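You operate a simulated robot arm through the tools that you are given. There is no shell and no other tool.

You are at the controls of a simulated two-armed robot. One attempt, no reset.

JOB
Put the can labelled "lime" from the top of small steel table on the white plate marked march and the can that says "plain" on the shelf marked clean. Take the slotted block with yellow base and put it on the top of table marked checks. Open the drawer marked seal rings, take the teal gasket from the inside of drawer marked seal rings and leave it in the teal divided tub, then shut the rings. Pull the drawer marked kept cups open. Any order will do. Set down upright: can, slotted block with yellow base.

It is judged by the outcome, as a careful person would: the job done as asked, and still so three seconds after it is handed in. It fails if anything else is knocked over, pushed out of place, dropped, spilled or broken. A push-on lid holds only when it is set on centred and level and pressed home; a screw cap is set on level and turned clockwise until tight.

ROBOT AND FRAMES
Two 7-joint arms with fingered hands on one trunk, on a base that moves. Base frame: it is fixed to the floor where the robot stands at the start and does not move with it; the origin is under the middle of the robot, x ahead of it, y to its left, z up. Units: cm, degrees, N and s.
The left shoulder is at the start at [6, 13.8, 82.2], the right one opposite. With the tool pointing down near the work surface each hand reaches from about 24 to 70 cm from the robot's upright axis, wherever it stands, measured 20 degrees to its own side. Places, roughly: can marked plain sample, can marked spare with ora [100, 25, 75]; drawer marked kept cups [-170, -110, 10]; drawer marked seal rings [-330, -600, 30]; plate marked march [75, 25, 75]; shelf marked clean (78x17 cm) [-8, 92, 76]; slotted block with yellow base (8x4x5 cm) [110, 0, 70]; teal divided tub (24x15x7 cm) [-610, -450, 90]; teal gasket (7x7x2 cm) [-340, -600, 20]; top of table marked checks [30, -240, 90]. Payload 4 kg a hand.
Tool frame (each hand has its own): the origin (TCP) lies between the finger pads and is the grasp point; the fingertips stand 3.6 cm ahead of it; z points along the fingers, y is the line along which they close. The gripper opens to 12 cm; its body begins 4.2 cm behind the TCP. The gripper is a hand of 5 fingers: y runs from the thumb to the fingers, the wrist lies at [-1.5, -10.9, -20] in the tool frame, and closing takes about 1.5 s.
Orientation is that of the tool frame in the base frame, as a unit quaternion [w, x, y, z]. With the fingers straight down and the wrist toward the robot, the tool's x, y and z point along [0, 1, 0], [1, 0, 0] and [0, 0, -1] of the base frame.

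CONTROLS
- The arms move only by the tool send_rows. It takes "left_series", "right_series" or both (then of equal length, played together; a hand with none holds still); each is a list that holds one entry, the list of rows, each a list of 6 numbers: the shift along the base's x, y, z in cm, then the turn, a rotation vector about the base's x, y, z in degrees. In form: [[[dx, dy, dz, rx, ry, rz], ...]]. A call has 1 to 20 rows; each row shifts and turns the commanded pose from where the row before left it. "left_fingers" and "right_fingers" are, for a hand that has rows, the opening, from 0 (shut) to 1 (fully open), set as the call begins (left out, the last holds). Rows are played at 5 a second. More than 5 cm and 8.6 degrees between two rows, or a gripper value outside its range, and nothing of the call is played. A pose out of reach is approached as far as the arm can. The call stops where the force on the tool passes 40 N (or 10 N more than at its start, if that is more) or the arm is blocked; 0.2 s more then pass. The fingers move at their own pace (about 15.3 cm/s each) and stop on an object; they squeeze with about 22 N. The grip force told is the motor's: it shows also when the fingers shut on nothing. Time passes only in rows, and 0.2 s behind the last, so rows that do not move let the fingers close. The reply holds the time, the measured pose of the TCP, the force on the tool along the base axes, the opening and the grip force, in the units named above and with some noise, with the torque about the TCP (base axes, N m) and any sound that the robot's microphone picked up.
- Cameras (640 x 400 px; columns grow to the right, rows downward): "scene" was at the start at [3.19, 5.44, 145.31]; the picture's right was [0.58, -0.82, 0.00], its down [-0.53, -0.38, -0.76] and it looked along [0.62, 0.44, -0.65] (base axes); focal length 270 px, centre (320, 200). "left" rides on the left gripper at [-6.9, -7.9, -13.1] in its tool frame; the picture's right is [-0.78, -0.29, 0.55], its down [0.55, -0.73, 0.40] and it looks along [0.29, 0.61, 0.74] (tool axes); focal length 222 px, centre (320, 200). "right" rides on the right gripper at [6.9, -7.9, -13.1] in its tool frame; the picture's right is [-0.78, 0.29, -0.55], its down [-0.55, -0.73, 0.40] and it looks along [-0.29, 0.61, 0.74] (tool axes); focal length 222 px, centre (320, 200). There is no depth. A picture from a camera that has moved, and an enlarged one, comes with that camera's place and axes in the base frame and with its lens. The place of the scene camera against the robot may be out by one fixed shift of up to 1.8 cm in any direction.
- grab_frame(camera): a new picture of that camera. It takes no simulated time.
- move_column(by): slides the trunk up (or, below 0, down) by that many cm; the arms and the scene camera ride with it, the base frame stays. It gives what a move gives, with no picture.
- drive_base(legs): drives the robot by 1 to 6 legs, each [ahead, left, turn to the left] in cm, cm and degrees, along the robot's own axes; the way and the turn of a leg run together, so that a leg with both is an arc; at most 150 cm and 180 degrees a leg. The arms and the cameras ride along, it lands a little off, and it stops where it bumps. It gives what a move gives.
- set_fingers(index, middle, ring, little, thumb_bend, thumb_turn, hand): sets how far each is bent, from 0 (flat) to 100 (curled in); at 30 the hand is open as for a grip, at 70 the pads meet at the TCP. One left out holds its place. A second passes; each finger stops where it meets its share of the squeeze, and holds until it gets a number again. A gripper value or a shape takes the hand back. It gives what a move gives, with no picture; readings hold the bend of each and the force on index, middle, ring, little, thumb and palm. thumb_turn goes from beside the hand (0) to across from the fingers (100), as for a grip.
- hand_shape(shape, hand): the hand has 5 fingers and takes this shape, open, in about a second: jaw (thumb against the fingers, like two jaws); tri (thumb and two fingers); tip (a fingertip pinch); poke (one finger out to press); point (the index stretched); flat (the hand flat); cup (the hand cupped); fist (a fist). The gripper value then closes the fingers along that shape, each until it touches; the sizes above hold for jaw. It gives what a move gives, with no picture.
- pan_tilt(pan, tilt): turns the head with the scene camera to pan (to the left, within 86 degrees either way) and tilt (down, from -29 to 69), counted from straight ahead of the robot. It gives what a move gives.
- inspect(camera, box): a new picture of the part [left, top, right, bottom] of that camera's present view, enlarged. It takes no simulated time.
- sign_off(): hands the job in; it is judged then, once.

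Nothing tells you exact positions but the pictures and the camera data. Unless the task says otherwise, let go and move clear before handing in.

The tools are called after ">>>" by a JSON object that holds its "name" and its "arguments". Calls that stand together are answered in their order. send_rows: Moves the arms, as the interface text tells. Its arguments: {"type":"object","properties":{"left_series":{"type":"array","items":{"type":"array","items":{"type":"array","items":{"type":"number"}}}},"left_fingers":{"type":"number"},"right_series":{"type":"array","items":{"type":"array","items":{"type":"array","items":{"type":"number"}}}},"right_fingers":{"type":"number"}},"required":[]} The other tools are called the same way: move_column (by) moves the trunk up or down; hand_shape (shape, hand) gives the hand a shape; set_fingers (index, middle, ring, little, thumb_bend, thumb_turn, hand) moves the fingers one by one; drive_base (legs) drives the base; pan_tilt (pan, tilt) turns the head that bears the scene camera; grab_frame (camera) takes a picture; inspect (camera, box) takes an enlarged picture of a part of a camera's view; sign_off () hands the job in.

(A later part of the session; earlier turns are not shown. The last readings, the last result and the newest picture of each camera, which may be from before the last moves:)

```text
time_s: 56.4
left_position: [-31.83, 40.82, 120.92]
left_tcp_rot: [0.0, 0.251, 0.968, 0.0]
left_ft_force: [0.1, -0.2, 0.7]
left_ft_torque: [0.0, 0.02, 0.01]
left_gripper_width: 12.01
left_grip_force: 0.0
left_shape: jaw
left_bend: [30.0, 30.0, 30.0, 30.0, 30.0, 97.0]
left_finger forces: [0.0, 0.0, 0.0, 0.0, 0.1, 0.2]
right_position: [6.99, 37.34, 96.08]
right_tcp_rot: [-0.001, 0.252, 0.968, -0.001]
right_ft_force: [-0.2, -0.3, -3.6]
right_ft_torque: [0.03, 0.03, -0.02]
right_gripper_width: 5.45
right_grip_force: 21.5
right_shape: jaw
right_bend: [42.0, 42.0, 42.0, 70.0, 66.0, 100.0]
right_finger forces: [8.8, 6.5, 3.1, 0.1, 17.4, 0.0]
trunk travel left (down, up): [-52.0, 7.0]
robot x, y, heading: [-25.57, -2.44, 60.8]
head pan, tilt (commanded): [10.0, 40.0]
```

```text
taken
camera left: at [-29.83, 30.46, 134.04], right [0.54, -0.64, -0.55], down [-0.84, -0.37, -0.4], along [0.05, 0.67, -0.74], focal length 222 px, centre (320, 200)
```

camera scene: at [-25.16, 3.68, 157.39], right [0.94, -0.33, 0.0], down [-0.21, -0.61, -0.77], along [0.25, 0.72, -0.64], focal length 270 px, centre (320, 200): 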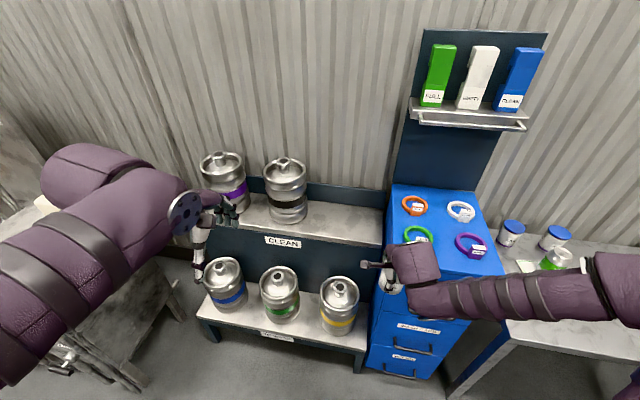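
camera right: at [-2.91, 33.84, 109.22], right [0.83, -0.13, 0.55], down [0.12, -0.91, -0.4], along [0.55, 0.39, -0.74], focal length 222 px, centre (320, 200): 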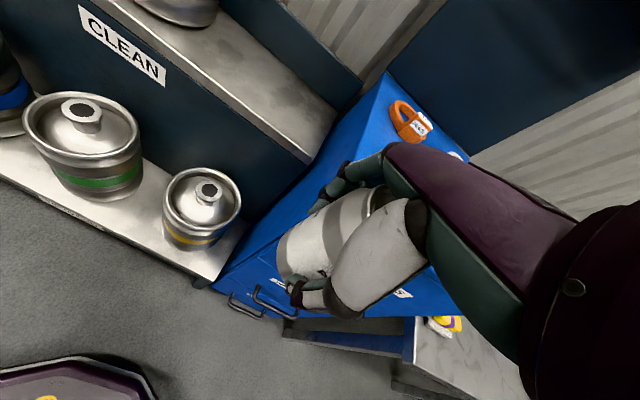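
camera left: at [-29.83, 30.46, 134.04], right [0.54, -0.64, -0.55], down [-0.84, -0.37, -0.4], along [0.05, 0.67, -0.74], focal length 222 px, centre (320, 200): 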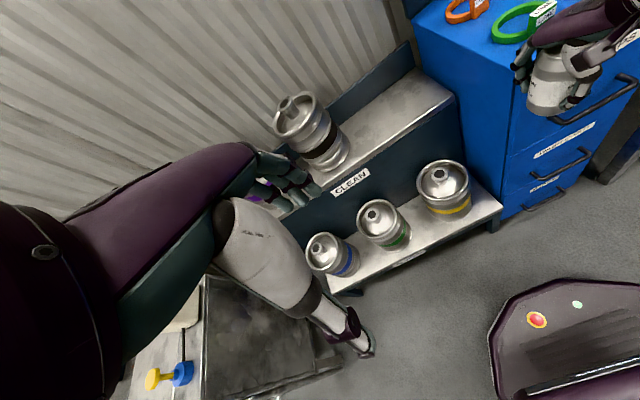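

The clean shelf is in view with a wide free stretch to the right of the black keg. I'll zoom in to measure its front edge and height.

>>> {"name": "inspect", "arguments": {"camera": "scene", "box": [230, 150, 430, 290]}}

>>> {"name": "inspect", "arguments": {"camera": "right", "box": [60, 0, 380, 200]}}

>>> {"name": "inspect", "arguments": {"camera": "left", "box": [270, 40, 510, 220]}}

```text
2.86 times, centred on (330, 220) of scene
camera zoom: at [-25.16, 3.68, 157.39], right [0.94, -0.33, 0.0], down [-0.21, -0.61, -0.77], along [0.25, 0.72, -0.64], focal length 770 px, centre (291, 143)
```

zoom: 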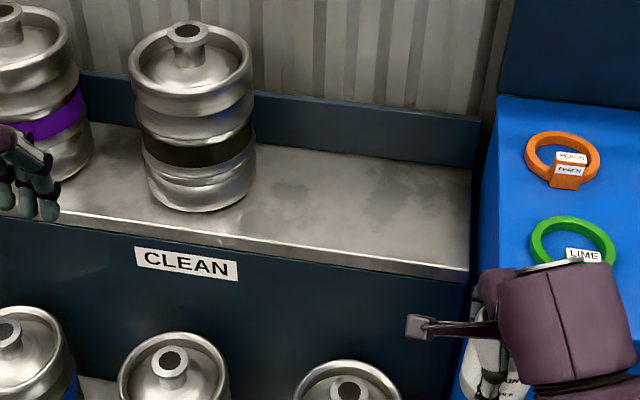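

```text
2.00 times, centred on (220, 100) of right
camera zoom: at [-2.91, 33.84, 109.22], right [0.83, -0.13, 0.55], down [0.12, -0.91, -0.4], along [0.55, 0.39, -0.74], focal length 444 px, centre (520, 400)
```

zoom: 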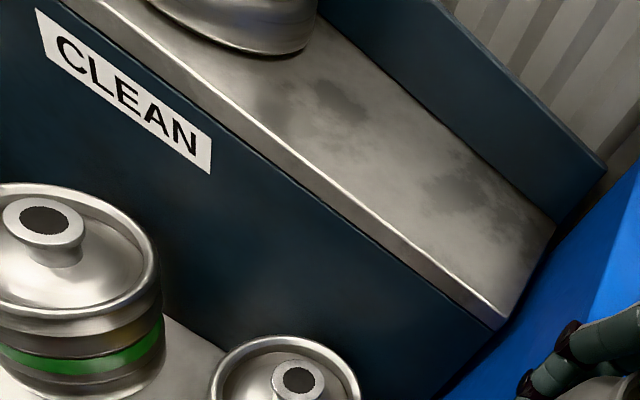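

```text
2.22 times, centred on (390, 130) of left
camera zoom: at [-29.83, 30.46, 134.04], right [0.54, -0.64, -0.55], down [-0.84, -0.37, -0.4], along [0.05, 0.67, -0.74], focal length 494 px, centre (164, 356)
```

zoom: 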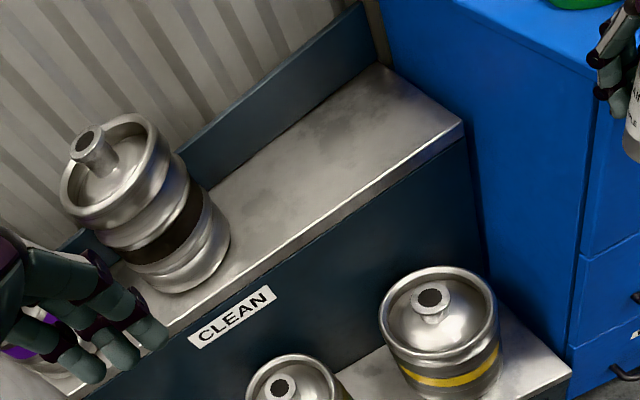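

The shelf top is at about z 77, its front edge 62 cm deep and right end next to the cabinet; the free spot I'll use is near [12, 74.6]. First I shift the can left and slightly up in front of me so the hand clears the cabinet when I drive forward.

>>> {"name": "send_rows", "arguments": {"right_series": [[[1.46, 2.62, 1, 0, 0, 0], [1.46, 2.62, 1, 0, 0, 0], [-2.82, 2.15, 0.5, 0, 0, 0], [-2.82, 2.15, 0.5, 0, 0, 0], [-2.82, 2.15, 0, 0, 0, 0], [-2.82, 2.15, 0, 0, 0, 0]]]}}

>>> {"name": "grab_frame", "arguments": {"camera": "scene"}}

```text
time_s: 57.8
left_position: [-31.87, 40.77, 120.87]
left_tcp_rot: [0.0, 0.252, 0.968, 0.0]
left_ft_force: [0.3, -0.1, 0.4]
left_ft_torque: [-0.03, -0.02, -0.01]
left_gripper_width: 12.01
left_grip_force: 0.0
left_shape: jaw
left_bend: [30.0, 30.0, 30.0, 30.0, 30.0, 97.0]
left_finger forces: [0.1, 0.0, 0.0, 0.0, 0.0, 0.0]
right_position: [-1.35, 51.13, 99.06]
right_tcp_rot: [0.001, 0.252, 0.968, -0.001]
right_ft_force: [0.0, 0.6, -3.5]
right_ft_torque: [0.05, 0.06, 0.03]
right_gripper_width: 5.17
right_grip_force: 21.4
right_shape: jaw
right_bend: [44.0, 43.0, 43.0, 70.0, 67.0, 100.0]
right_finger forces: [8.3, 5.9, 3.4, 0.1, 15.5, 0.0]
trunk travel left (down, up): [-52.0, 7.0]
robot x, y, heading: [-25.82, -2.36, 60.7]
head pan, tilt (commanded): [10.0, 40.0]
```

```text
taken
camera scene: at [-25.25, 3.75, 157.39], right [0.94, -0.33, 0.0], down [-0.21, -0.61, -0.77], along [0.25, 0.72, -0.64], focal length 270 px, centre (320, 200)
```

scene: 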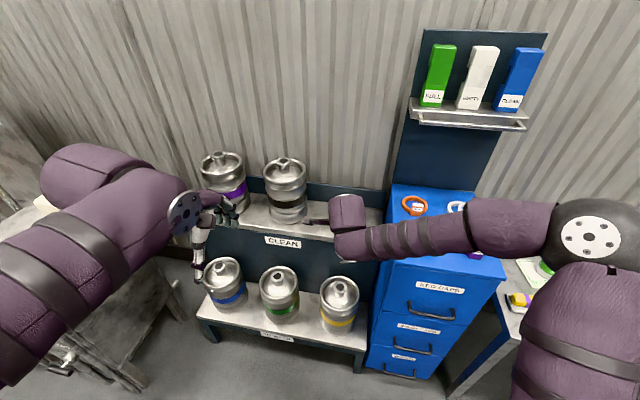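

The grip opening changed slightly (5.5 to 5.2 cm), so I'll check that the can isn't slipping.

>>> {"name": "grab_frame", "arguments": {"camera": "right"}}

>>> {"name": "inspect", "arguments": {"camera": "left", "box": [400, 0, 640, 180]}}

```text
taken
camera right: at [-11.26, 47.64, 112.08], right [0.83, -0.13, 0.55], down [0.12, -0.91, -0.39], along [0.55, 0.39, -0.74], focal length 222 px, centre (320, 200)
```

right: 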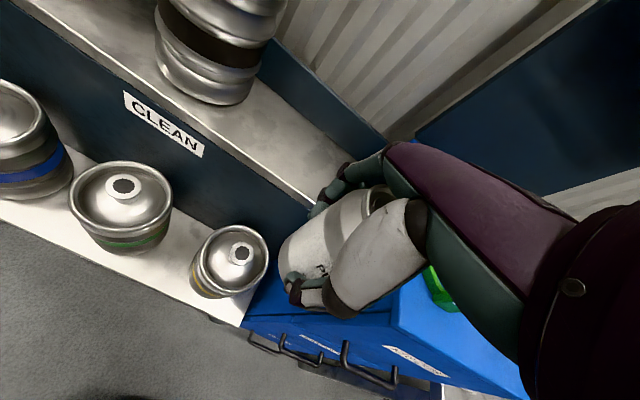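

```text
2.22 times, centred on (520, 90) of left
camera zoom: at [-29.9, 30.52, 134.02], right [0.54, -0.64, -0.55], down [-0.84, -0.37, -0.4], along [0.05, 0.67, -0.74], focal length 494 px, centre (-124, 444)
```

zoom: 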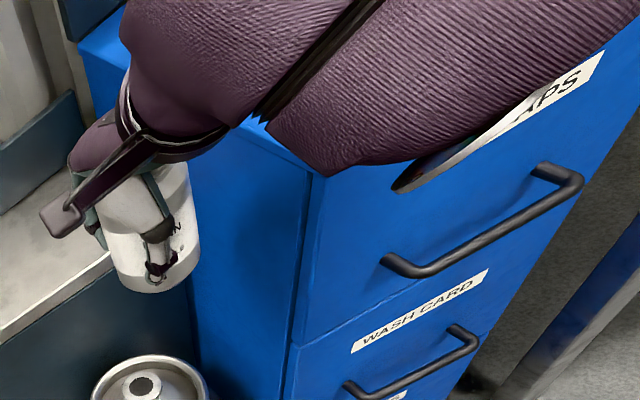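

The can is still held upright. I'll drive forward gently toward the shelf.

>>> {"name": "drive_base", "arguments": {"legs": [[12, 0, 0]]}}

>>> {"name": "drive_base", "arguments": {"legs": [[8, 0, 0]]}}

>>> {"name": "grab_frame", "arguments": {"camera": "right"}}

>>> {"name": "grab_frame", "arguments": {"camera": "scene"}}

>>> {"name": "grab_frame", "arguments": {"camera": "left"}}

```text
time_s: 59.1
left_position: [-25.73, 51.59, 120.95]
left_tcp_rot: [0.0, 0.253, 0.968, -0.003]
left_ft_force: [-0.1, 1.0, -0.5]
left_ft_torque: [-0.02, 0.01, -0.02]
left_gripper_width: 12.0
left_grip_force: 0.0
left_shape: jaw
left_bend: [30.0, 30.0, 30.0, 30.0, 30.0, 97.0]
left_finger forces: [0.0, 0.1, 0.0, 0.0, 0.0, 0.0]
right_position: [4.7, 61.78, 98.92]
right_tcp_rot: [0.0, 0.252, 0.968, -0.002]
right_ft_force: [0.7, -0.8, -3.6]
right_ft_torque: [0.0, 0.1, 0.04]
right_gripper_width: 5.18
right_grip_force: 21.9
right_shape: jaw
right_bend: [44.0, 43.0, 43.0, 70.0, 67.0, 100.0]
right_finger forces: [8.4, 5.8, 3.3, 0.1, 15.5, 0.1]
trunk travel left (down, up): [-52.0, 7.0]
robot x, y, heading: [-20.03, 8.29, 60.8]
head pan, tilt (commanded): [10.0, 40.0]
```

```text
time_s: 60.2
left_position: [-21.9, 58.58, 120.96]
left_tcp_rot: [-0.001, 0.252, 0.968, -0.002]
left_ft_force: [-0.3, 1.2, -0.3]
left_ft_torque: [-0.02, 0.0, 0.0]
left_gripper_width: 12.01
left_grip_force: 0.0
left_shape: jaw
left_bend: [30.0, 30.0, 30.0, 30.0, 30.0, 97.0]
left_finger forces: [0.0, 0.1, 0.0, 0.0, 0.0, 0.0]
right_position: [8.81, 69.0, 98.87]
right_tcp_rot: [0.0, 0.252, 0.968, -0.001]
right_ft_force: [0.0, 1.4, -3.9]
right_ft_torque: [0.0, 0.09, 0.02]
right_gripper_width: 5.13
right_grip_force: 22.2
right_shape: jaw
right_bend: [44.0, 43.0, 43.0, 70.0, 67.0, 100.0]
right_finger forces: [8.5, 5.9, 3.4, 0.1, 15.4, 0.1]
trunk travel left (down, up): [-52.0, 7.0]
robot x, y, heading: [-15.89, 15.28, 60.8]
head pan, tilt (commanded): [10.0, 40.0]
```

```text
taken
camera right: at [-1.2, 65.44, 112.03], right [0.83, -0.13, 0.55], down [0.12, -0.91, -0.39], along [0.55, 0.39, -0.74], focal length 222 px, centre (320, 200)
```

right: 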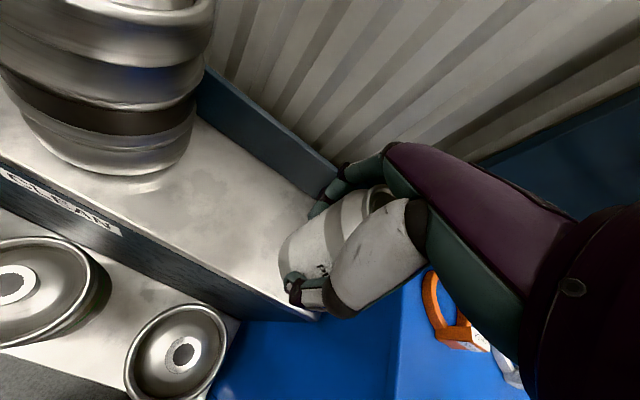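

```text
taken
camera scene: at [-15.16, 21.62, 157.38], right [0.94, -0.33, 0.0], down [-0.21, -0.61, -0.77], along [0.25, 0.72, -0.64], focal length 270 px, centre (320, 200)
```

scene: 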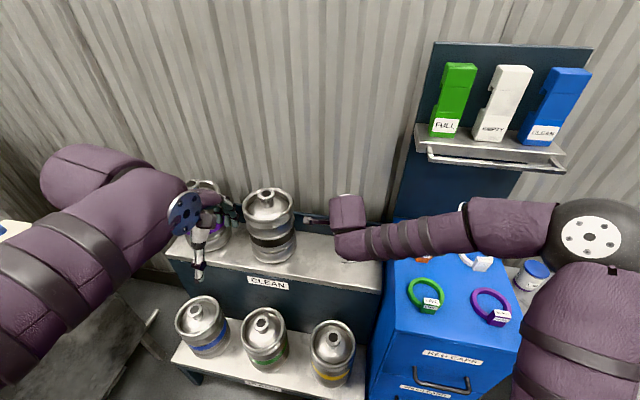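

```text
taken
camera left: at [-19.84, 48.38, 133.99], right [0.54, -0.64, -0.55], down [-0.84, -0.38, -0.4], along [0.05, 0.67, -0.74], focal length 222 px, centre (320, 200)
```

left: 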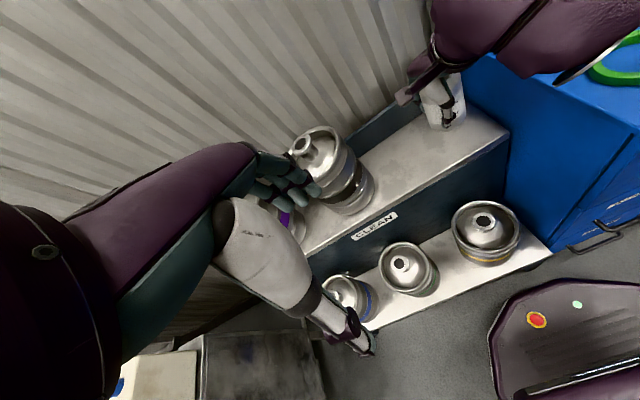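

The can is right at the shelf's front edge; I'll move it about 6 cm further in, then lower to just above the surface.

>>> {"name": "send_rows", "arguments": {"right_series": [[[1.05, 1.85, 0, 0, 0, 0], [1.05, 1.85, 0, 0, 0, 0], [1.0, 1.8, 0, 0, 0, 0], [0, 0, -3, 0, 0, 0], [0, 0, -3, 0, 0, 0], [0, 0, -3, 0, 0, 0], [0, 0, -2, 0, 0, 0]]]}}

>>> {"name": "grab_frame", "arguments": {"camera": "right"}}

>>> {"name": "inspect", "arguments": {"camera": "left", "box": [340, 40, 560, 220]}}

```text
time_s: 61.8
left_position: [-22.0, 58.52, 120.93]
left_tcp_rot: [0.0, 0.252, 0.968, -0.001]
left_ft_force: [0.5, -0.4, 0.2]
left_ft_torque: [-0.02, -0.03, -0.02]
left_gripper_width: 11.98
left_grip_force: 0.1
left_shape: jaw
left_bend: [30.0, 30.0, 30.0, 30.0, 30.0, 97.0]
left_finger forces: [0.0, 0.1, 0.0, 0.1, 0.0, 0.0]
right_position: [11.69, 74.28, 88.17]
right_tcp_rot: [-0.001, 0.25, 0.968, -0.002]
right_ft_force: [-0.8, -0.8, -4.5]
right_ft_torque: [0.04, 0.08, 0.0]
right_gripper_width: 5.15
right_grip_force: 21.5
right_shape: jaw
right_bend: [44.0, 43.0, 42.0, 70.0, 67.0, 100.0]
right_finger forces: [8.3, 5.8, 3.4, 0.0, 15.3, 0.1]
trunk travel left (down, up): [-52.0, 7.0]
robot x, y, heading: [-16.01, 15.65, 60.8]
head pan, tilt (commanded): [10.0, 40.0]
```

```text
taken
camera right: at [1.81, 70.81, 101.23], right [0.83, -0.13, 0.55], down [0.12, -0.91, -0.4], along [0.55, 0.39, -0.74], focal length 222 px, centre (320, 200)
```

right: 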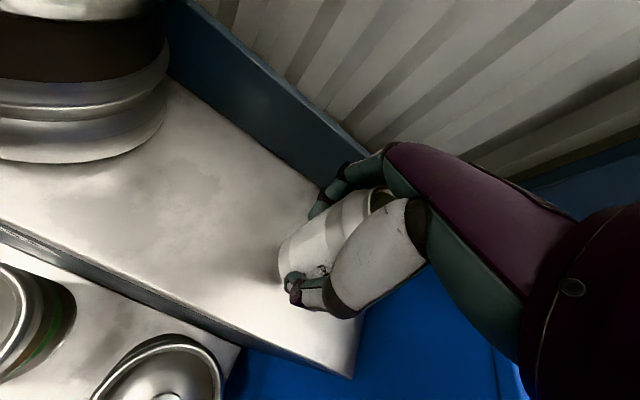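

```text
2.22 times, centred on (450, 130) of left
camera zoom: at [-19.89, 48.27, 134.02], right [0.54, -0.64, -0.55], down [-0.84, -0.37, -0.4], along [0.05, 0.67, -0.74], focal length 494 px, centre (31, 356)
```

zoom: 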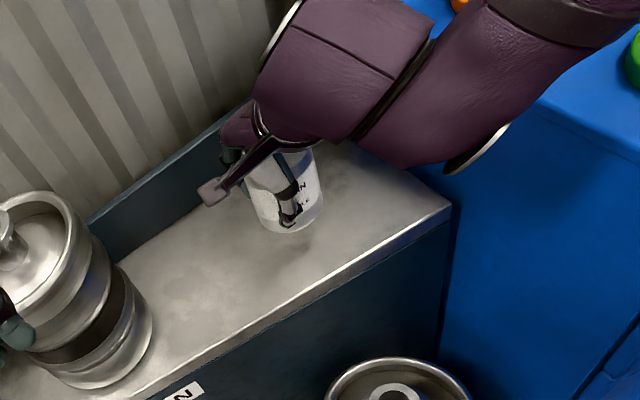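

The can is above the middle of the free stretch. I'll lower in small steps until it touches.

>>> {"name": "send_rows", "arguments": {"right_series": [[[0, 0, -0.8, 0, 0, 0], [0, 0, -0.6, 0, 0, 0], [0, 0, -0.4, 0, 0, 0], [0, 0, -0.3, 0, 0, 0]]]}}

>>> {"name": "send_rows", "arguments": {"right_series": [[[0, 0, -0.3, 0, 0, 0], [0, 0, -0.2, 0, 0, 0]]]}}

```text
time_s: 62.8
left_position: [-21.93, 58.55, 120.94]
left_tcp_rot: [0.0, 0.251, 0.968, 0.0]
left_ft_force: [-0.5, -0.3, -0.6]
left_ft_torque: [0.0, -0.03, -0.02]
left_gripper_width: 11.97
left_grip_force: 0.1
left_shape: jaw
left_bend: [30.0, 30.0, 30.0, 30.0, 30.0, 97.0]
left_finger forces: [0.0, 0.0, 0.1, 0.0, 0.1, 0.1]
right_position: [11.73, 74.54, 85.79]
right_tcp_rot: [-0.001, 0.252, 0.968, -0.002]
right_ft_force: [-0.6, -1.0, -3.5]
right_ft_torque: [0.01, 0.07, -0.01]
right_gripper_width: 5.14
right_grip_force: 21.6
right_shape: jaw
right_bend: [44.0, 43.0, 42.0, 70.0, 67.0, 100.0]
right_finger forces: [8.3, 5.8, 3.4, 0.0, 15.4, 0.0]
trunk travel left (down, up): [-52.0, 7.0]
robot x, y, heading: [-15.95, 15.41, 60.8]
head pan, tilt (commanded): [10.0, 40.0]
```

```text
time_s: 63.4
left_position: [-21.78, 58.62, 120.89]
left_tcp_rot: [0.0, 0.252, 0.968, -0.001]
left_ft_force: [0.2, 0.7, 0.1]
left_ft_torque: [0.0, 0.01, -0.03]
left_gripper_width: 11.99
left_grip_force: 0.0
left_shape: jaw
left_bend: [30.0, 30.0, 30.0, 30.0, 30.0, 97.0]
left_finger forces: [0.1, 0.0, 0.0, 0.0, 0.0, 0.0]
right_position: [11.83, 74.42, 85.36]
right_tcp_rot: [0.001, 0.252, 0.968, -0.001]
right_ft_force: [0.3, 0.8, -3.2]
right_ft_torque: [0.01, 0.1, 0.01]
right_gripper_width: 5.15
right_grip_force: 22.0
right_shape: jaw
right_bend: [44.0, 43.0, 42.0, 70.0, 67.0, 100.0]
right_finger forces: [8.3, 5.8, 3.4, 0.0, 15.3, 0.0]
trunk travel left (down, up): [-52.0, 7.0]
robot x, y, heading: [-15.9, 15.27, 61.2]
head pan, tilt (commanded): [10.0, 40.0]
```

>>> {"name": "inspect", "arguments": {"camera": "left", "box": [380, 60, 500, 160]}}

>>> {"name": "send_rows", "arguments": {"right_series": [[[0, 0, -0.3, 0, 0, 0], [0, 0, -0.2, 0, 0, 0]]]}}

```text
4.00 times, centred on (440, 110) of left
camera zoom: at [-19.91, 48.25, 134.03], right [0.54, -0.64, -0.55], down [-0.84, -0.37, -0.4], along [0.05, 0.67, -0.74], focal length 888 px, centre (-160, 560)
```

zoom: 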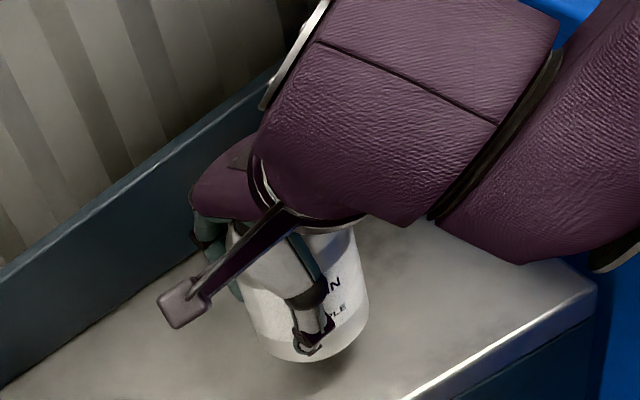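

```text
time_s: 64.0
left_position: [-22.0, 58.38, 120.99]
left_tcp_rot: [0.0, 0.252, 0.968, -0.001]
left_ft_force: [0.4, -0.3, -0.6]
left_ft_torque: [-0.02, -0.03, 0.01]
left_gripper_width: 12.0
left_grip_force: 0.0
left_shape: jaw
left_bend: [30.0, 30.0, 30.0, 30.0, 30.0, 97.0]
left_finger forces: [0.0, 0.1, 0.1, 0.0, 0.0, 0.1]
right_position: [11.79, 74.3, 84.88]
right_tcp_rot: [0.001, 0.252, 0.968, -0.002]
right_ft_force: [0.7, 0.6, -3.1]
right_ft_torque: [-0.02, 0.04, -0.02]
right_gripper_width: 5.16
right_grip_force: 21.8
right_shape: jaw
right_bend: [44.0, 43.0, 42.0, 70.0, 67.0, 100.0]
right_finger forces: [8.3, 5.8, 3.4, 0.0, 15.3, 0.1]
trunk travel left (down, up): [-52.0, 7.0]
robot x, y, heading: [-15.66, 15.5, 60.7]
head pan, tilt (commanded): [10.0, 40.0]
```

>>> {"name": "send_rows", "arguments": {"right_series": [[[0, 0, -0.25, 0, 0, 0], [0, 0, -0.25, 0, 0, 0]]]}}

>>> {"name": "grab_frame", "arguments": {"camera": "right"}}

```text
time_s: 64.6
left_position: [-21.9, 58.47, 120.93]
left_tcp_rot: [-0.001, 0.252, 0.968, -0.001]
left_ft_force: [-0.5, 0.1, -0.3]
left_ft_torque: [-0.02, -0.02, 0.05]
left_gripper_width: 11.97
left_grip_force: 0.0
left_shape: jaw
left_bend: [30.0, 30.0, 30.0, 30.0, 30.0, 97.0]
left_finger forces: [0.0, 0.0, 0.0, 0.0, 0.0, 0.0]
right_position: [11.8, 74.48, 84.49]
right_tcp_rot: [0.0, 0.251, 0.968, -0.001]
right_ft_force: [-0.1, 0.3, -3.1]
right_ft_torque: [-0.01, 0.07, -0.02]
right_gripper_width: 5.13
right_grip_force: 22.0
right_shape: jaw
right_bend: [44.0, 43.0, 42.0, 70.0, 67.0, 100.0]
right_finger forces: [8.2, 5.8, 3.4, 0.0, 15.3, 0.1]
trunk travel left (down, up): [-52.0, 7.0]
robot x, y, heading: [-16.0, 15.63, 60.9]
head pan, tilt (commanded): [10.0, 40.0]
```

```text
taken
camera right: at [1.88, 70.89, 97.5], right [0.83, -0.13, 0.55], down [0.12, -0.91, -0.4], along [0.55, 0.39, -0.74], focal length 222 px, centre (320, 200)
```

right: 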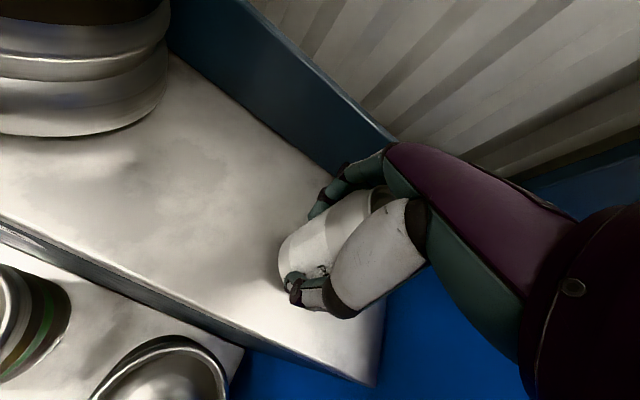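

>>> {"name": "send_rows", "arguments": {"right_series": [[[0, 0, -0.2, 0, 0, 0], [0, 0, -0.2, 0, 0, 0]]]}}

>>> {"name": "send_rows", "arguments": {"right_series": [[[0, 0, -0.2, 0, 0, 0], [0, 0, -0.2, 0, 0, 0]]]}}

```text
time_s: 65.2
left_position: [-21.9, 58.52, 120.92]
left_tcp_rot: [0.0, 0.252, 0.968, -0.001]
left_ft_force: [0.3, -0.6, -0.8]
left_ft_torque: [0.0, 0.0, -0.03]
left_gripper_width: 11.98
left_grip_force: 0.1
left_shape: jaw
left_bend: [30.0, 30.0, 30.0, 30.0, 30.0, 97.0]
left_finger forces: [0.1, 0.0, 0.1, 0.0, 0.1, 0.0]
right_position: [11.72, 74.35, 83.97]
right_tcp_rot: [0.0, 0.252, 0.968, -0.001]
right_ft_force: [0.5, -0.1, -3.5]
right_ft_torque: [0.01, 0.04, 0.02]
right_gripper_width: 5.13
right_grip_force: 21.6
right_shape: jaw
right_bend: [44.0, 43.0, 42.0, 70.0, 67.0, 100.0]
right_finger forces: [8.4, 5.8, 3.4, 0.0, 15.4, 0.0]
trunk travel left (down, up): [-52.0, 7.0]
robot x, y, heading: [-15.66, 15.56, 60.9]
head pan, tilt (commanded): [10.0, 40.0]
```

```text
time_s: 65.8
left_position: [-21.87, 58.52, 120.84]
left_tcp_rot: [-0.001, 0.253, 0.968, -0.001]
left_ft_force: [-0.6, 0.5, -0.4]
left_ft_torque: [-0.02, 0.0, -0.01]
left_gripper_width: 11.98
left_grip_force: 0.0
left_shape: jaw
left_bend: [30.0, 30.0, 30.0, 30.0, 30.0, 97.0]
left_finger forces: [0.1, 0.0, 0.0, 0.0, 0.1, 0.0]
right_position: [11.79, 74.26, 83.5]
right_tcp_rot: [0.0, 0.252, 0.968, -0.002]
right_ft_force: [0.0, 0.2, -3.4]
right_ft_torque: [0.01, 0.03, -0.01]
right_gripper_width: 5.14
right_grip_force: 22.2
right_shape: jaw
right_bend: [44.0, 43.0, 42.0, 70.0, 67.0, 100.0]
right_finger forces: [8.3, 5.8, 3.4, 0.0, 15.3, 0.0]
trunk travel left (down, up): [-52.0, 7.0]
robot x, y, heading: [-15.97, 15.8, 60.6]
head pan, tilt (commanded): [10.0, 40.0]
```

>>> {"name": "send_rows", "arguments": {"right_series": [[[0, 0, -0.25, 0, 0, 0], [0, 0, -0.25, 0, 0, 0]]]}}

>>> {"name": "inspect", "arguments": {"camera": "right", "box": [240, 160, 440, 340]}}

>>> {"name": "inspect", "arguments": {"camera": "left", "box": [380, 60, 500, 160]}}

```text
time_s: 66.4
left_position: [-21.97, 58.53, 121.02]
left_tcp_rot: [0.0, 0.253, 0.968, 0.0]
left_ft_force: [-0.6, -0.3, -0.2]
left_ft_torque: [-0.02, 0.03, 0.03]
left_gripper_width: 11.99
left_grip_force: 0.1
left_shape: jaw
left_bend: [30.0, 30.0, 30.0, 30.0, 30.0, 97.0]
left_finger forces: [0.0, 0.1, 0.0, 0.1, 0.0, 0.1]
right_position: [11.8, 74.27, 82.93]
right_tcp_rot: [0.0, 0.252, 0.968, -0.002]
right_ft_force: [0.2, 0.5, -3.4]
right_ft_torque: [-0.03, 0.04, 0.0]
right_gripper_width: 5.18
right_grip_force: 22.4
right_shape: jaw
right_bend: [44.0, 43.0, 42.0, 70.0, 67.0, 100.0]
right_finger forces: [8.3, 5.8, 3.3, 0.0, 15.3, 0.0]
trunk travel left (down, up): [-52.0, 7.0]
robot x, y, heading: [-15.38, 15.43, 60.7]
head pan, tilt (commanded): [10.0, 40.0]
```

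```text
2.22 times, centred on (340, 250) of right
camera zoom: at [1.87, 70.79, 96.21], right [0.83, -0.13, 0.55], down [0.12, -0.91, -0.4], along [0.55, 0.39, -0.74], focal length 494 px, centre (276, 89)
```

zoom: 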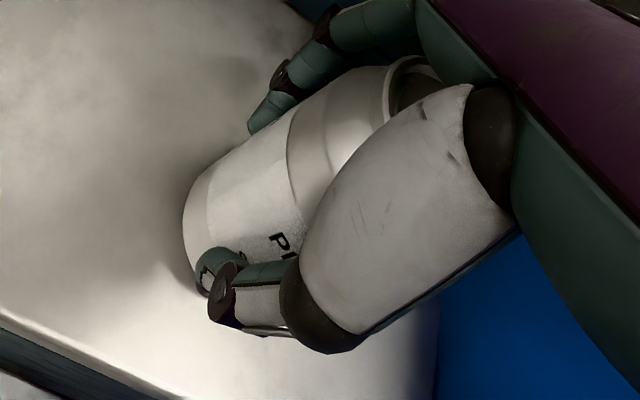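

```text
4.00 times, centred on (440, 110) of left
camera zoom: at [-19.91, 48.25, 134.03], right [0.54, -0.64, -0.55], down [-0.84, -0.37, -0.4], along [0.05, 0.67, -0.74], focal length 888 px, centre (-160, 560)
```

zoom: 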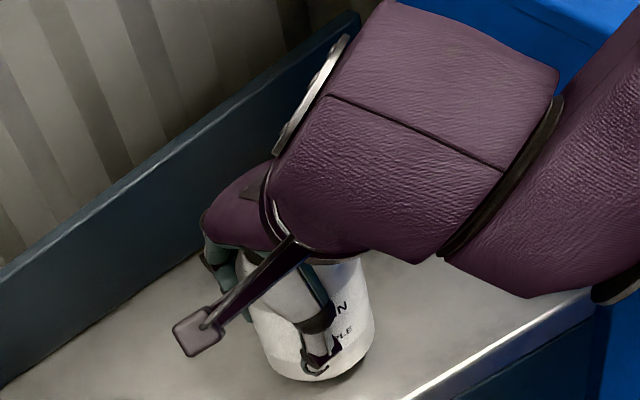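

>>> {"name": "send_rows", "arguments": {"right_series": [[[0, 0, -0.2, 0, 0, 0], [0, 0, -0.15, 0, 0, 0]]]}}

>>> {"name": "send_rows", "arguments": {"right_series": [[[0, 0, -0.15, 0, 0, 0], [0, 0, -0.15, 0, 0, 0]]]}}

```text
time_s: 67.0
left_position: [-21.84, 58.41, 120.9]
left_tcp_rot: [0.0, 0.252, 0.968, -0.001]
left_ft_force: [-0.4, 0.4, -0.7]
left_ft_torque: [-0.01, 0.05, 0.03]
left_gripper_width: 12.0
left_grip_force: 0.0
left_shape: jaw
left_bend: [30.0, 30.0, 30.0, 30.0, 30.0, 97.0]
left_finger forces: [0.1, 0.0, 0.0, 0.0, 0.0, 0.1]
right_position: [11.71, 74.35, 82.79]
right_tcp_rot: [-0.001, 0.251, 0.968, -0.002]
right_ft_force: [-0.2, -0.2, -2.1]
right_ft_torque: [0.01, 0.07, -0.01]
right_gripper_width: 5.12
right_grip_force: 22.5
right_shape: jaw
right_bend: [44.0, 43.0, 42.0, 70.0, 67.0, 100.0]
right_finger forces: [8.2, 5.8, 3.5, 0.1, 15.4, 0.0]
trunk travel left (down, up): [-52.0, 7.0]
robot x, y, heading: [-15.86, 15.01, 60.8]
head pan, tilt (commanded): [10.0, 40.0]
```

```text
time_s: 67.6
left_position: [-21.94, 58.52, 120.93]
left_tcp_rot: [0.0, 0.251, 0.968, -0.001]
left_ft_force: [-0.6, 0.2, 0.1]
left_ft_torque: [0.01, 0.04, -0.04]
left_gripper_width: 11.98
left_grip_force: 0.2
left_shape: jaw
left_bend: [30.0, 30.0, 30.0, 30.0, 30.0, 97.0]
left_finger forces: [0.0, 0.0, 0.0, 0.1, 0.0, 0.0]
right_position: [11.72, 74.24, 82.49]
right_tcp_rot: [-0.001, 0.252, 0.968, 0.0]
right_ft_force: [-1.8, -0.2, 5.9]
right_ft_torque: [0.15, -0.08, -0.02]
right_gripper_width: 5.16
right_grip_force: 22.4
right_shape: jaw
right_bend: [44.0, 43.0, 42.0, 70.0, 67.0, 100.0]
right_finger forces: [8.4, 5.9, 3.4, 0.1, 16.9, 0.1]
trunk travel left (down, up): [-52.0, 7.0]
robot x, y, heading: [-15.71, 15.18, 60.7]
head pan, tilt (commanded): [10.0, 40.0]
```

Contact with the shelf. I'll settle it with a tiny further press, then open the fingers.

>>> {"name": "send_rows", "arguments": {"right_series": [[[0, 0, -0.1, 0, 0, 0], [0, 0, 0, 0, 0, 0]]]}}

>>> {"name": "send_rows", "arguments": {"right_series": [[[0, 0, 0, 0, 0, 0], [0, 0, 0, 0, 0, 0], [0, 0, 0, 0, 0, 0], [0, 0, 0, 0, 0, 0], [0, 0, 0, 0, 0, 0]]], "right_fingers": 1}}

>>> {"name": "grab_frame", "arguments": {"camera": "right"}}

>>> {"name": "inspect", "arguments": {"camera": "left", "box": [360, 40, 520, 180]}}

```text
time_s: 68.2
left_position: [-21.87, 58.43, 121.09]
left_tcp_rot: [0.0, 0.252, 0.968, 0.0]
left_ft_force: [0.3, -0.2, -0.2]
left_ft_torque: [0.02, 0.0, -0.02]
left_gripper_width: 11.97
left_grip_force: 0.0
left_shape: jaw
left_bend: [30.0, 30.0, 30.0, 30.0, 30.0, 97.0]
left_finger forces: [0.1, 0.0, 0.1, 0.0, 0.1, 0.0]
right_position: [11.76, 74.38, 82.47]
right_tcp_rot: [0.0, 0.251, 0.968, 0.001]
right_ft_force: [-2.1, -0.6, 12.6]
right_ft_torque: [0.22, -0.16, 0.01]
right_gripper_width: 5.19
right_grip_force: 22.2
right_shape: jaw
right_bend: [44.0, 43.0, 42.0, 70.0, 67.0, 100.0]
right_finger forces: [8.6, 6.1, 3.5, 0.1, 18.4, 0.0]
trunk travel left (down, up): [-52.0, 7.0]
robot x, y, heading: [-16.11, 15.01, 61.0]
head pan, tilt (commanded): [10.0, 40.0]
```

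```text
time_s: 69.4
left_position: [-22.03, 58.4, 120.91]
left_tcp_rot: [0.0, 0.252, 0.968, 0.0]
left_ft_force: [-0.2, 0.0, -0.2]
left_ft_torque: [0.0, 0.0, -0.02]
left_gripper_width: 11.99
left_grip_force: 0.0
left_shape: jaw
left_bend: [30.0, 30.0, 30.0, 30.0, 30.0, 97.0]
left_finger forces: [0.0, 0.0, 0.0, 0.1, 0.0, 0.1]
right_position: [11.83, 74.35, 82.4]
right_tcp_rot: [-0.001, 0.252, 0.968, -0.001]
right_ft_force: [0.5, 0.1, -0.2]
right_ft_torque: [0.01, -0.02, 0.02]
right_gripper_width: 11.97
right_grip_force: 0.0
right_shape: jaw
right_bend: [30.0, 30.0, 30.0, 30.0, 30.0, 97.0]
right_finger forces: [0.0, 0.0, 0.0, 0.0, 0.0, 0.1]
trunk travel left (down, up): [-52.0, 7.0]
robot x, y, heading: [-15.92, 15.73, 60.9]
head pan, tilt (commanded): [10.0, 40.0]
```

```text
taken
camera right: at [1.87, 70.79, 95.48], right [0.83, -0.13, 0.55], down [0.12, -0.91, -0.4], along [0.55, 0.39, -0.74], focal length 222 px, centre (320, 200)
```

right: 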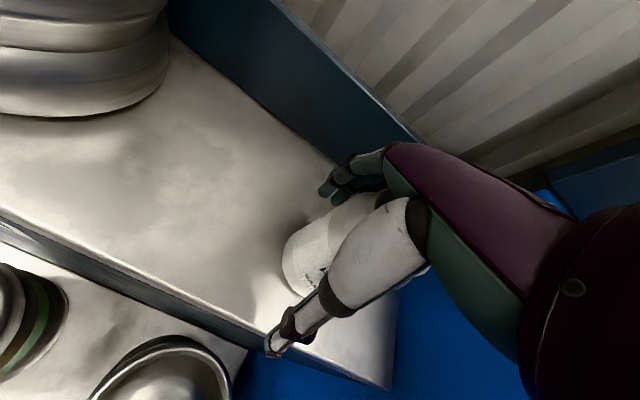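

```text
2.86 times, centred on (440, 110) of left
camera zoom: at [-19.92, 48.22, 134.03], right [0.54, -0.64, -0.55], down [-0.84, -0.37, -0.4], along [0.05, 0.67, -0.74], focal length 635 px, centre (-23, 457)
```

zoom: 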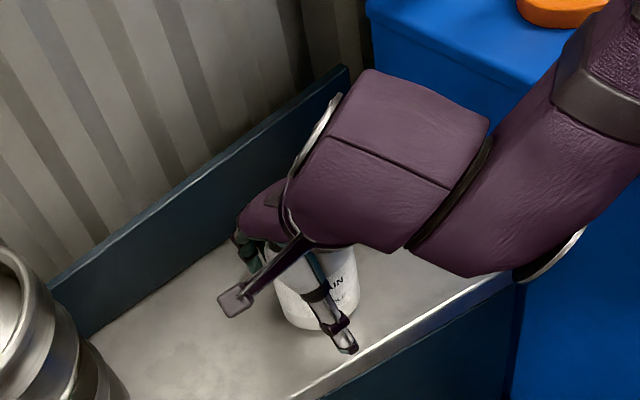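

The can stands free. I'll raise the hand straight up and check it from the scene camera.

>>> {"name": "send_rows", "arguments": {"right_series": [[[0, 0, 2, 0, 0, 0], [0, 0, 4, 0, 0, 0], [0, 0, 4.5, 0, 0, 0], [0, 0, 4.5, 0, 0, 0], [0, 0, 3, 0, 0, 0]]]}}

>>> {"name": "drive_base", "arguments": {"legs": [[-24, 0, -0.8]]}}

>>> {"name": "grab_frame", "arguments": {"camera": "scene"}}

>>> {"name": "grab_frame", "arguments": {"camera": "left"}}

```text
time_s: 70.6
left_position: [-21.91, 58.48, 120.97]
left_tcp_rot: [0.0, 0.252, 0.968, -0.001]
left_ft_force: [-0.3, -0.6, -1.4]
left_ft_torque: [0.02, -0.01, 0.06]
left_gripper_width: 11.98
left_grip_force: 0.1
left_shape: jaw
left_bend: [30.0, 30.0, 30.0, 30.0, 30.0, 97.0]
left_finger forces: [0.0, 0.0, 0.0, 0.0, 0.0, 0.0]
right_position: [11.68, 74.14, 100.46]
right_tcp_rot: [0.001, 0.251, 0.968, -0.002]
right_ft_force: [0.0, -0.4, -0.6]
right_ft_torque: [0.01, 0.0, 0.01]
right_gripper_width: 11.96
right_grip_force: 0.2
right_shape: jaw
right_bend: [30.0, 30.0, 30.0, 30.0, 30.0, 97.0]
right_finger forces: [0.1, 0.0, 0.1, 0.0, 0.0, 0.0]
trunk travel left (down, up): [-52.0, 7.0]
robot x, y, heading: [-15.86, 15.19, 60.7]
head pan, tilt (commanded): [10.0, 40.0]
```

```text
time_s: 72.4
left_position: [-33.58, 37.03, 121.09]
left_tcp_rot: [0.0, 0.259, 0.966, 0.001]
left_ft_force: [0.7, -0.3, -0.1]
left_ft_torque: [0.05, -0.02, 0.0]
left_gripper_width: 11.99
left_grip_force: 0.1
left_shape: jaw
left_bend: [30.0, 30.0, 30.0, 30.0, 30.0, 97.0]
left_finger forces: [0.0, 0.0, 0.0, 0.0, 0.0, 0.0]
right_position: [0.25, 52.3, 100.43]
right_tcp_rot: [0.0, 0.259, 0.966, -0.001]
right_ft_force: [0.2, -0.4, 0.3]
right_ft_torque: [-0.01, -0.01, 0.01]
right_gripper_width: 11.97
right_grip_force: 0.0
right_shape: jaw
right_bend: [30.0, 30.0, 30.0, 30.0, 30.0, 97.0]
right_finger forces: [0.0, 0.1, 0.0, 0.0, 0.1, 0.0]
trunk travel left (down, up): [-52.0, 7.0]
robot x, y, heading: [-27.83, -5.9, 60.0]
head pan, tilt (commanded): [10.0, 40.0]
```

```text
taken
camera scene: at [-27.42, -0.17, 157.4], right [0.94, -0.34, 0.0], down [-0.22, -0.6, -0.77], along [0.26, 0.72, -0.64], focal length 270 px, centre (320, 200)
```

scene: 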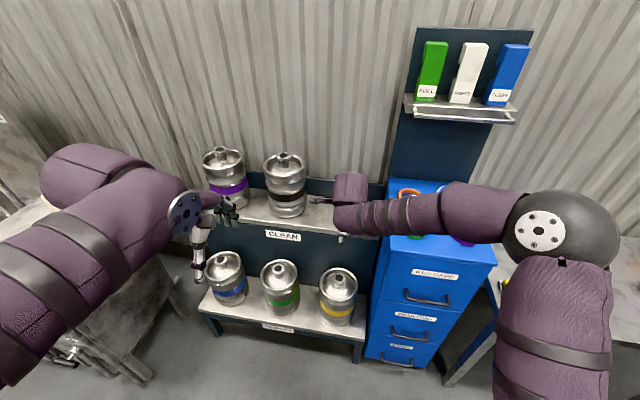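

```text
taken
camera left: at [-31.69, 26.71, 134.06], right [0.53, -0.64, -0.55], down [-0.84, -0.36, -0.4], along [0.06, 0.67, -0.74], focal length 222 px, centre (320, 200)
```

left: 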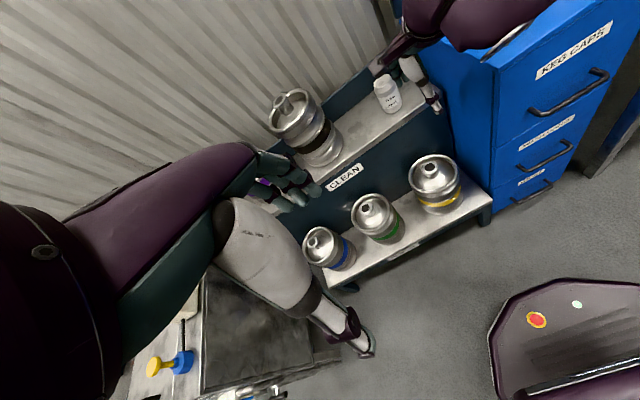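

The plain can stands upright on the clean shelf. Now I go back to the steel table for the slotted block, sliding right along the station.

>>> {"name": "drive_base", "arguments": {"legs": [[0, -81, 0]]}}

>>> {"name": "pan_tilt", "arguments": {"pan": -30, "tilt": 40}}

>>> {"name": "grab_frame", "arguments": {"camera": "scene"}}

>>> {"name": "grab_frame", "arguments": {"camera": "right"}}

```text
time_s: 76.7
left_position: [36.97, -3.53, 120.93]
left_tcp_rot: [-0.001, 0.258, 0.966, -0.001]
left_ft_force: [-0.1, 0.8, -0.4]
left_ft_torque: [0.0, -0.01, 0.01]
left_gripper_width: 11.96
left_grip_force: 0.0
left_shape: jaw
left_bend: [30.0, 30.0, 30.0, 30.0, 30.0, 97.0]
left_finger forces: [0.0, 0.0, 0.0, 0.0, 0.1, 0.1]
right_position: [70.75, 11.83, 100.33]
right_tcp_rot: [-0.001, 0.26, 0.966, 0.0]
right_ft_force: [0.2, -0.2, 0.6]
right_ft_torque: [-0.02, -0.02, -0.05]
right_gripper_width: 11.99
right_grip_force: 0.0
right_shape: jaw
right_bend: [30.0, 30.0, 30.0, 30.0, 30.0, 97.0]
right_finger forces: [0.0, 0.0, 0.0, 0.1, 0.0, 0.0]
trunk travel left (down, up): [-52.0, 7.0]
robot x, y, heading: [42.34, -46.62, 60.0]
head pan, tilt (commanded): [10.0, 40.0]
```

```text
time_s: 77.8
left_position: [36.94, -3.43, 120.88]
left_tcp_rot: [0.0, 0.259, 0.966, -0.001]
left_ft_force: [0.5, -0.5, -0.8]
left_ft_torque: [0.0, -0.02, 0.02]
left_gripper_width: 11.94
left_grip_force: 0.0
left_shape: jaw
left_bend: [30.0, 30.0, 30.0, 30.0, 30.0, 97.0]
left_finger forces: [0.0, 0.0, 0.0, 0.0, 0.1, 0.0]
right_position: [70.83, 11.75, 100.37]
right_tcp_rot: [-0.001, 0.258, 0.966, -0.001]
right_ft_force: [0.0, -0.1, 0.1]
right_ft_torque: [0.02, -0.04, -0.02]
right_gripper_width: 11.99
right_grip_force: 0.1
right_shape: jaw
right_bend: [30.0, 30.0, 30.0, 30.0, 30.0, 97.0]
right_finger forces: [0.0, 0.0, 0.0, 0.0, 0.1, 0.1]
trunk travel left (down, up): [-52.0, 7.0]
robot x, y, heading: [42.28, -46.72, 60.1]
head pan, tilt (commanded): [-30.0, 40.0]
```

```text
taken
camera scene: at [47.38, -44.34, 157.39], right [0.5, -0.87, 0.0], down [-0.56, -0.32, -0.77], along [0.66, 0.38, -0.64], focal length 270 px, centre (320, 200)
```

scene: 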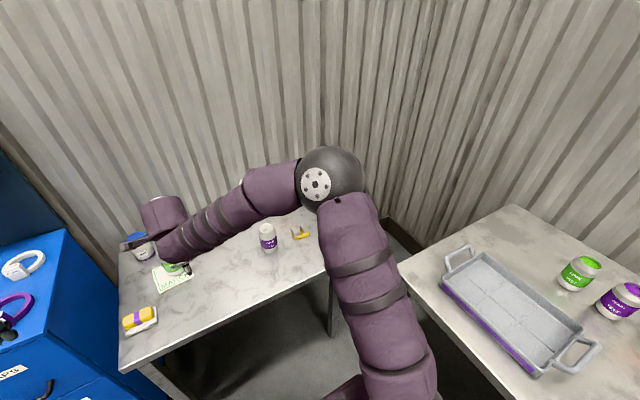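

```text
taken
camera right: at [60.74, 8.43, 113.56], right [0.83, -0.14, 0.55], down [0.11, -0.91, -0.4], along [0.55, 0.39, -0.74], focal length 222 px, centre (320, 200)
```

right: 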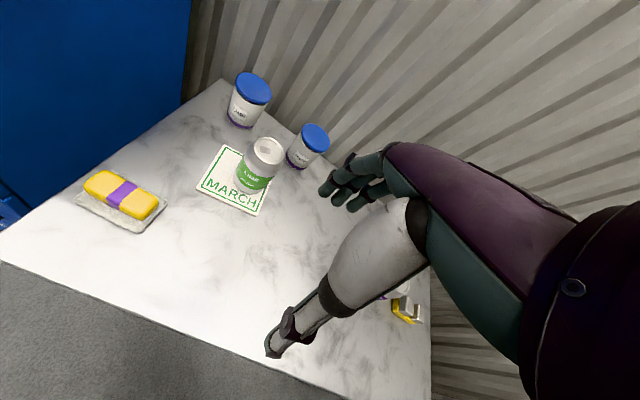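

The slotted block is in view on the right of the steel table. I'll zoom in to get its orientation.

>>> {"name": "inspect", "arguments": {"camera": "scene", "box": [240, 200, 340, 270]}}

>>> {"name": "inspect", "arguments": {"camera": "left", "box": [320, 0, 640, 200]}}

```text
5.71 times, centred on (290, 235) of scene
camera zoom: at [47.38, -44.34, 157.39], right [0.5, -0.87, 0.0], down [-0.56, -0.32, -0.77], along [0.66, 0.38, -0.64], focal length 1540 px, centre (491, 0)
```

zoom: 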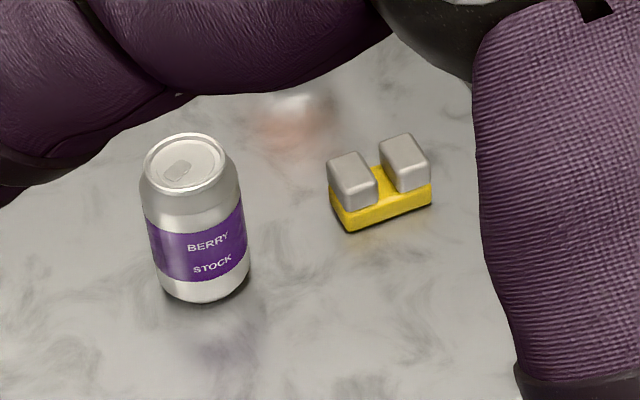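

```text
2.00 times, centred on (480, 100) of left
camera zoom: at [38.67, -13.74, 134.03], right [0.53, -0.65, -0.55], down [-0.84, -0.36, -0.4], along [0.06, 0.67, -0.74], focal length 444 px, centre (0, 400)
```

zoom: 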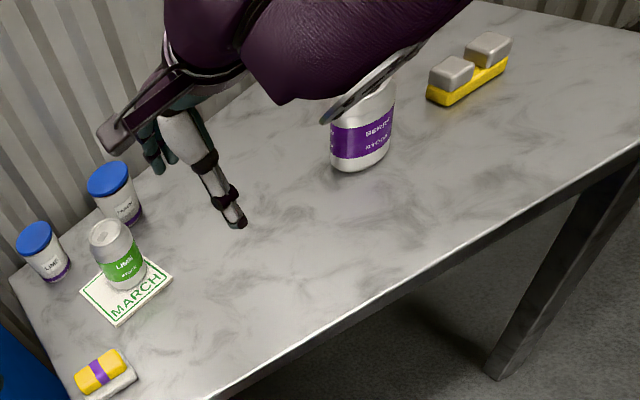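

The block's long side runs along the table, so the hand's present orientation closes across its 4 cm width. I'll swing the right hand over to the right first while still clear of the table, then drive in.

>>> {"name": "send_rows", "arguments": {"right_series": [[[3.1, -3.4, 0, 0, 0, 0], [3.1, -3.4, 0, 0, 0, 0], [3.1, -3.4, 0, 0, 0, 0], [3.1, -3.4, 0, 0, 0, 0], [3.1, -3.4, 0, 0, 0, 0], [3.1, -3.4, 0, 0, 0, 0], [3.1, -3.4, 0, 0, 0, 0], [3.1, -3.4, 0, 0, 0, 0]]]}}

>>> {"name": "grab_frame", "arguments": {"camera": "scene"}}

>>> {"name": "grab_frame", "arguments": {"camera": "right"}}

```text
time_s: 79.6
left_position: [36.9, -3.54, 121.06]
left_tcp_rot: [-0.001, 0.259, 0.966, -0.001]
left_ft_force: [-0.4, -0.2, -0.1]
left_ft_torque: [-0.03, 0.01, 0.01]
left_gripper_width: 11.97
left_grip_force: 0.1
left_shape: jaw
left_bend: [30.0, 30.0, 30.0, 30.0, 30.0, 97.0]
left_finger forces: [0.1, 0.0, 0.0, 0.1, 0.0, 0.0]
right_position: [95.91, -15.57, 100.44]
right_tcp_rot: [-0.001, 0.258, 0.966, -0.002]
right_ft_force: [-0.8, 0.2, -0.3]
right_ft_torque: [0.02, 0.0, 0.01]
right_gripper_width: 11.96
right_grip_force: 0.1
right_shape: jaw
right_bend: [30.0, 30.0, 30.0, 30.0, 30.0, 97.0]
right_finger forces: [0.1, 0.0, 0.0, 0.0, 0.1, 0.0]
trunk travel left (down, up): [-52.0, 7.0]
robot x, y, heading: [42.23, -46.52, 59.8]
head pan, tilt (commanded): [-30.0, 40.0]
```

```text
taken
camera scene: at [47.42, -44.4, 157.39], right [0.5, -0.87, 0.0], down [-0.56, -0.32, -0.77], along [0.66, 0.38, -0.64], focal length 270 px, centre (320, 200)
```

scene: 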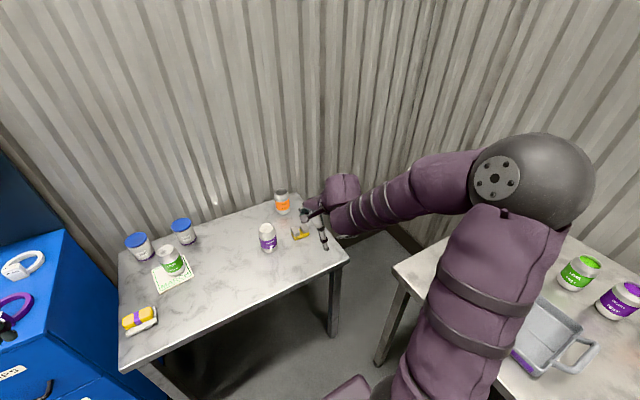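

```text
taken
camera right: at [85.89, -18.97, 113.63], right [0.83, -0.14, 0.55], down [0.11, -0.91, -0.4], along [0.55, 0.39, -0.74], focal length 222 px, centre (320, 200)
```

right: 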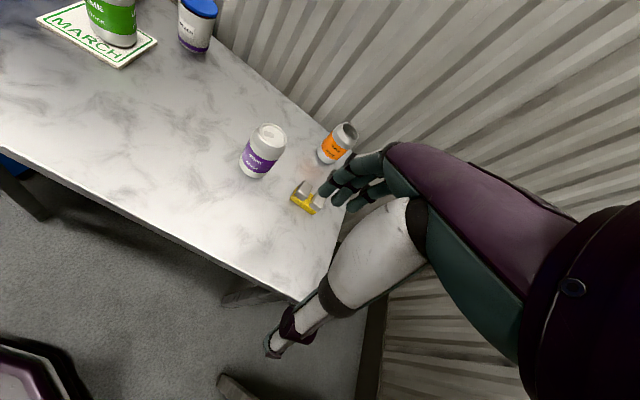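

The hand is clear and the block lies about 23 cm ahead of it. I'll drive in 23 cm.

>>> {"name": "drive_base", "arguments": {"legs": [[23, 0, 0]]}}

>>> {"name": "grab_frame", "arguments": {"camera": "right"}}

>>> {"name": "grab_frame", "arguments": {"camera": "scene"}}

```text
time_s: 81.3
left_position: [47.89, 16.24, 120.93]
left_tcp_rot: [0.0, 0.255, 0.967, -0.001]
left_ft_force: [-0.2, 1.1, -0.3]
left_ft_torque: [-0.04, 0.02, -0.06]
left_gripper_width: 11.97
left_grip_force: 0.0
left_shape: jaw
left_bend: [30.0, 30.0, 30.0, 30.0, 30.0, 97.0]
left_finger forces: [0.1, 0.1, 0.0, 0.1, 0.0, 0.0]
right_position: [106.83, 4.6, 100.46]
right_tcp_rot: [-0.001, 0.255, 0.967, -0.001]
right_ft_force: [0.2, 0.5, 0.4]
right_ft_torque: [-0.02, 0.03, -0.01]
right_gripper_width: 11.97
right_grip_force: 0.1
right_shape: jaw
right_bend: [30.0, 30.0, 30.0, 30.0, 30.0, 97.0]
right_finger forces: [0.0, 0.0, 0.0, 0.0, 0.0, 0.1]
trunk travel left (down, up): [-52.0, 7.0]
robot x, y, heading: [53.39, -26.8, 60.4]
head pan, tilt (commanded): [-30.0, 40.0]
```

```text
taken
camera right: at [97.0, 1.2, 113.6], right [0.83, -0.13, 0.55], down [0.11, -0.91, -0.39], along [0.55, 0.39, -0.74], focal length 222 px, centre (320, 200)
```

right: 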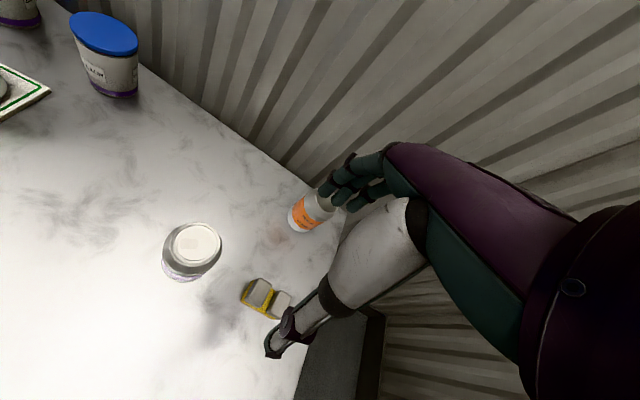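

```text
taken
camera scene: at [58.74, -24.48, 157.39], right [0.51, -0.86, 0.0], down [-0.55, -0.33, -0.77], along [0.66, 0.39, -0.64], focal length 270 px, centre (320, 200)
```

scene: 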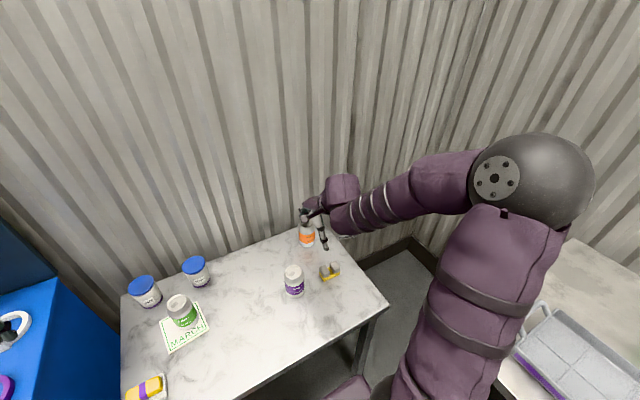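

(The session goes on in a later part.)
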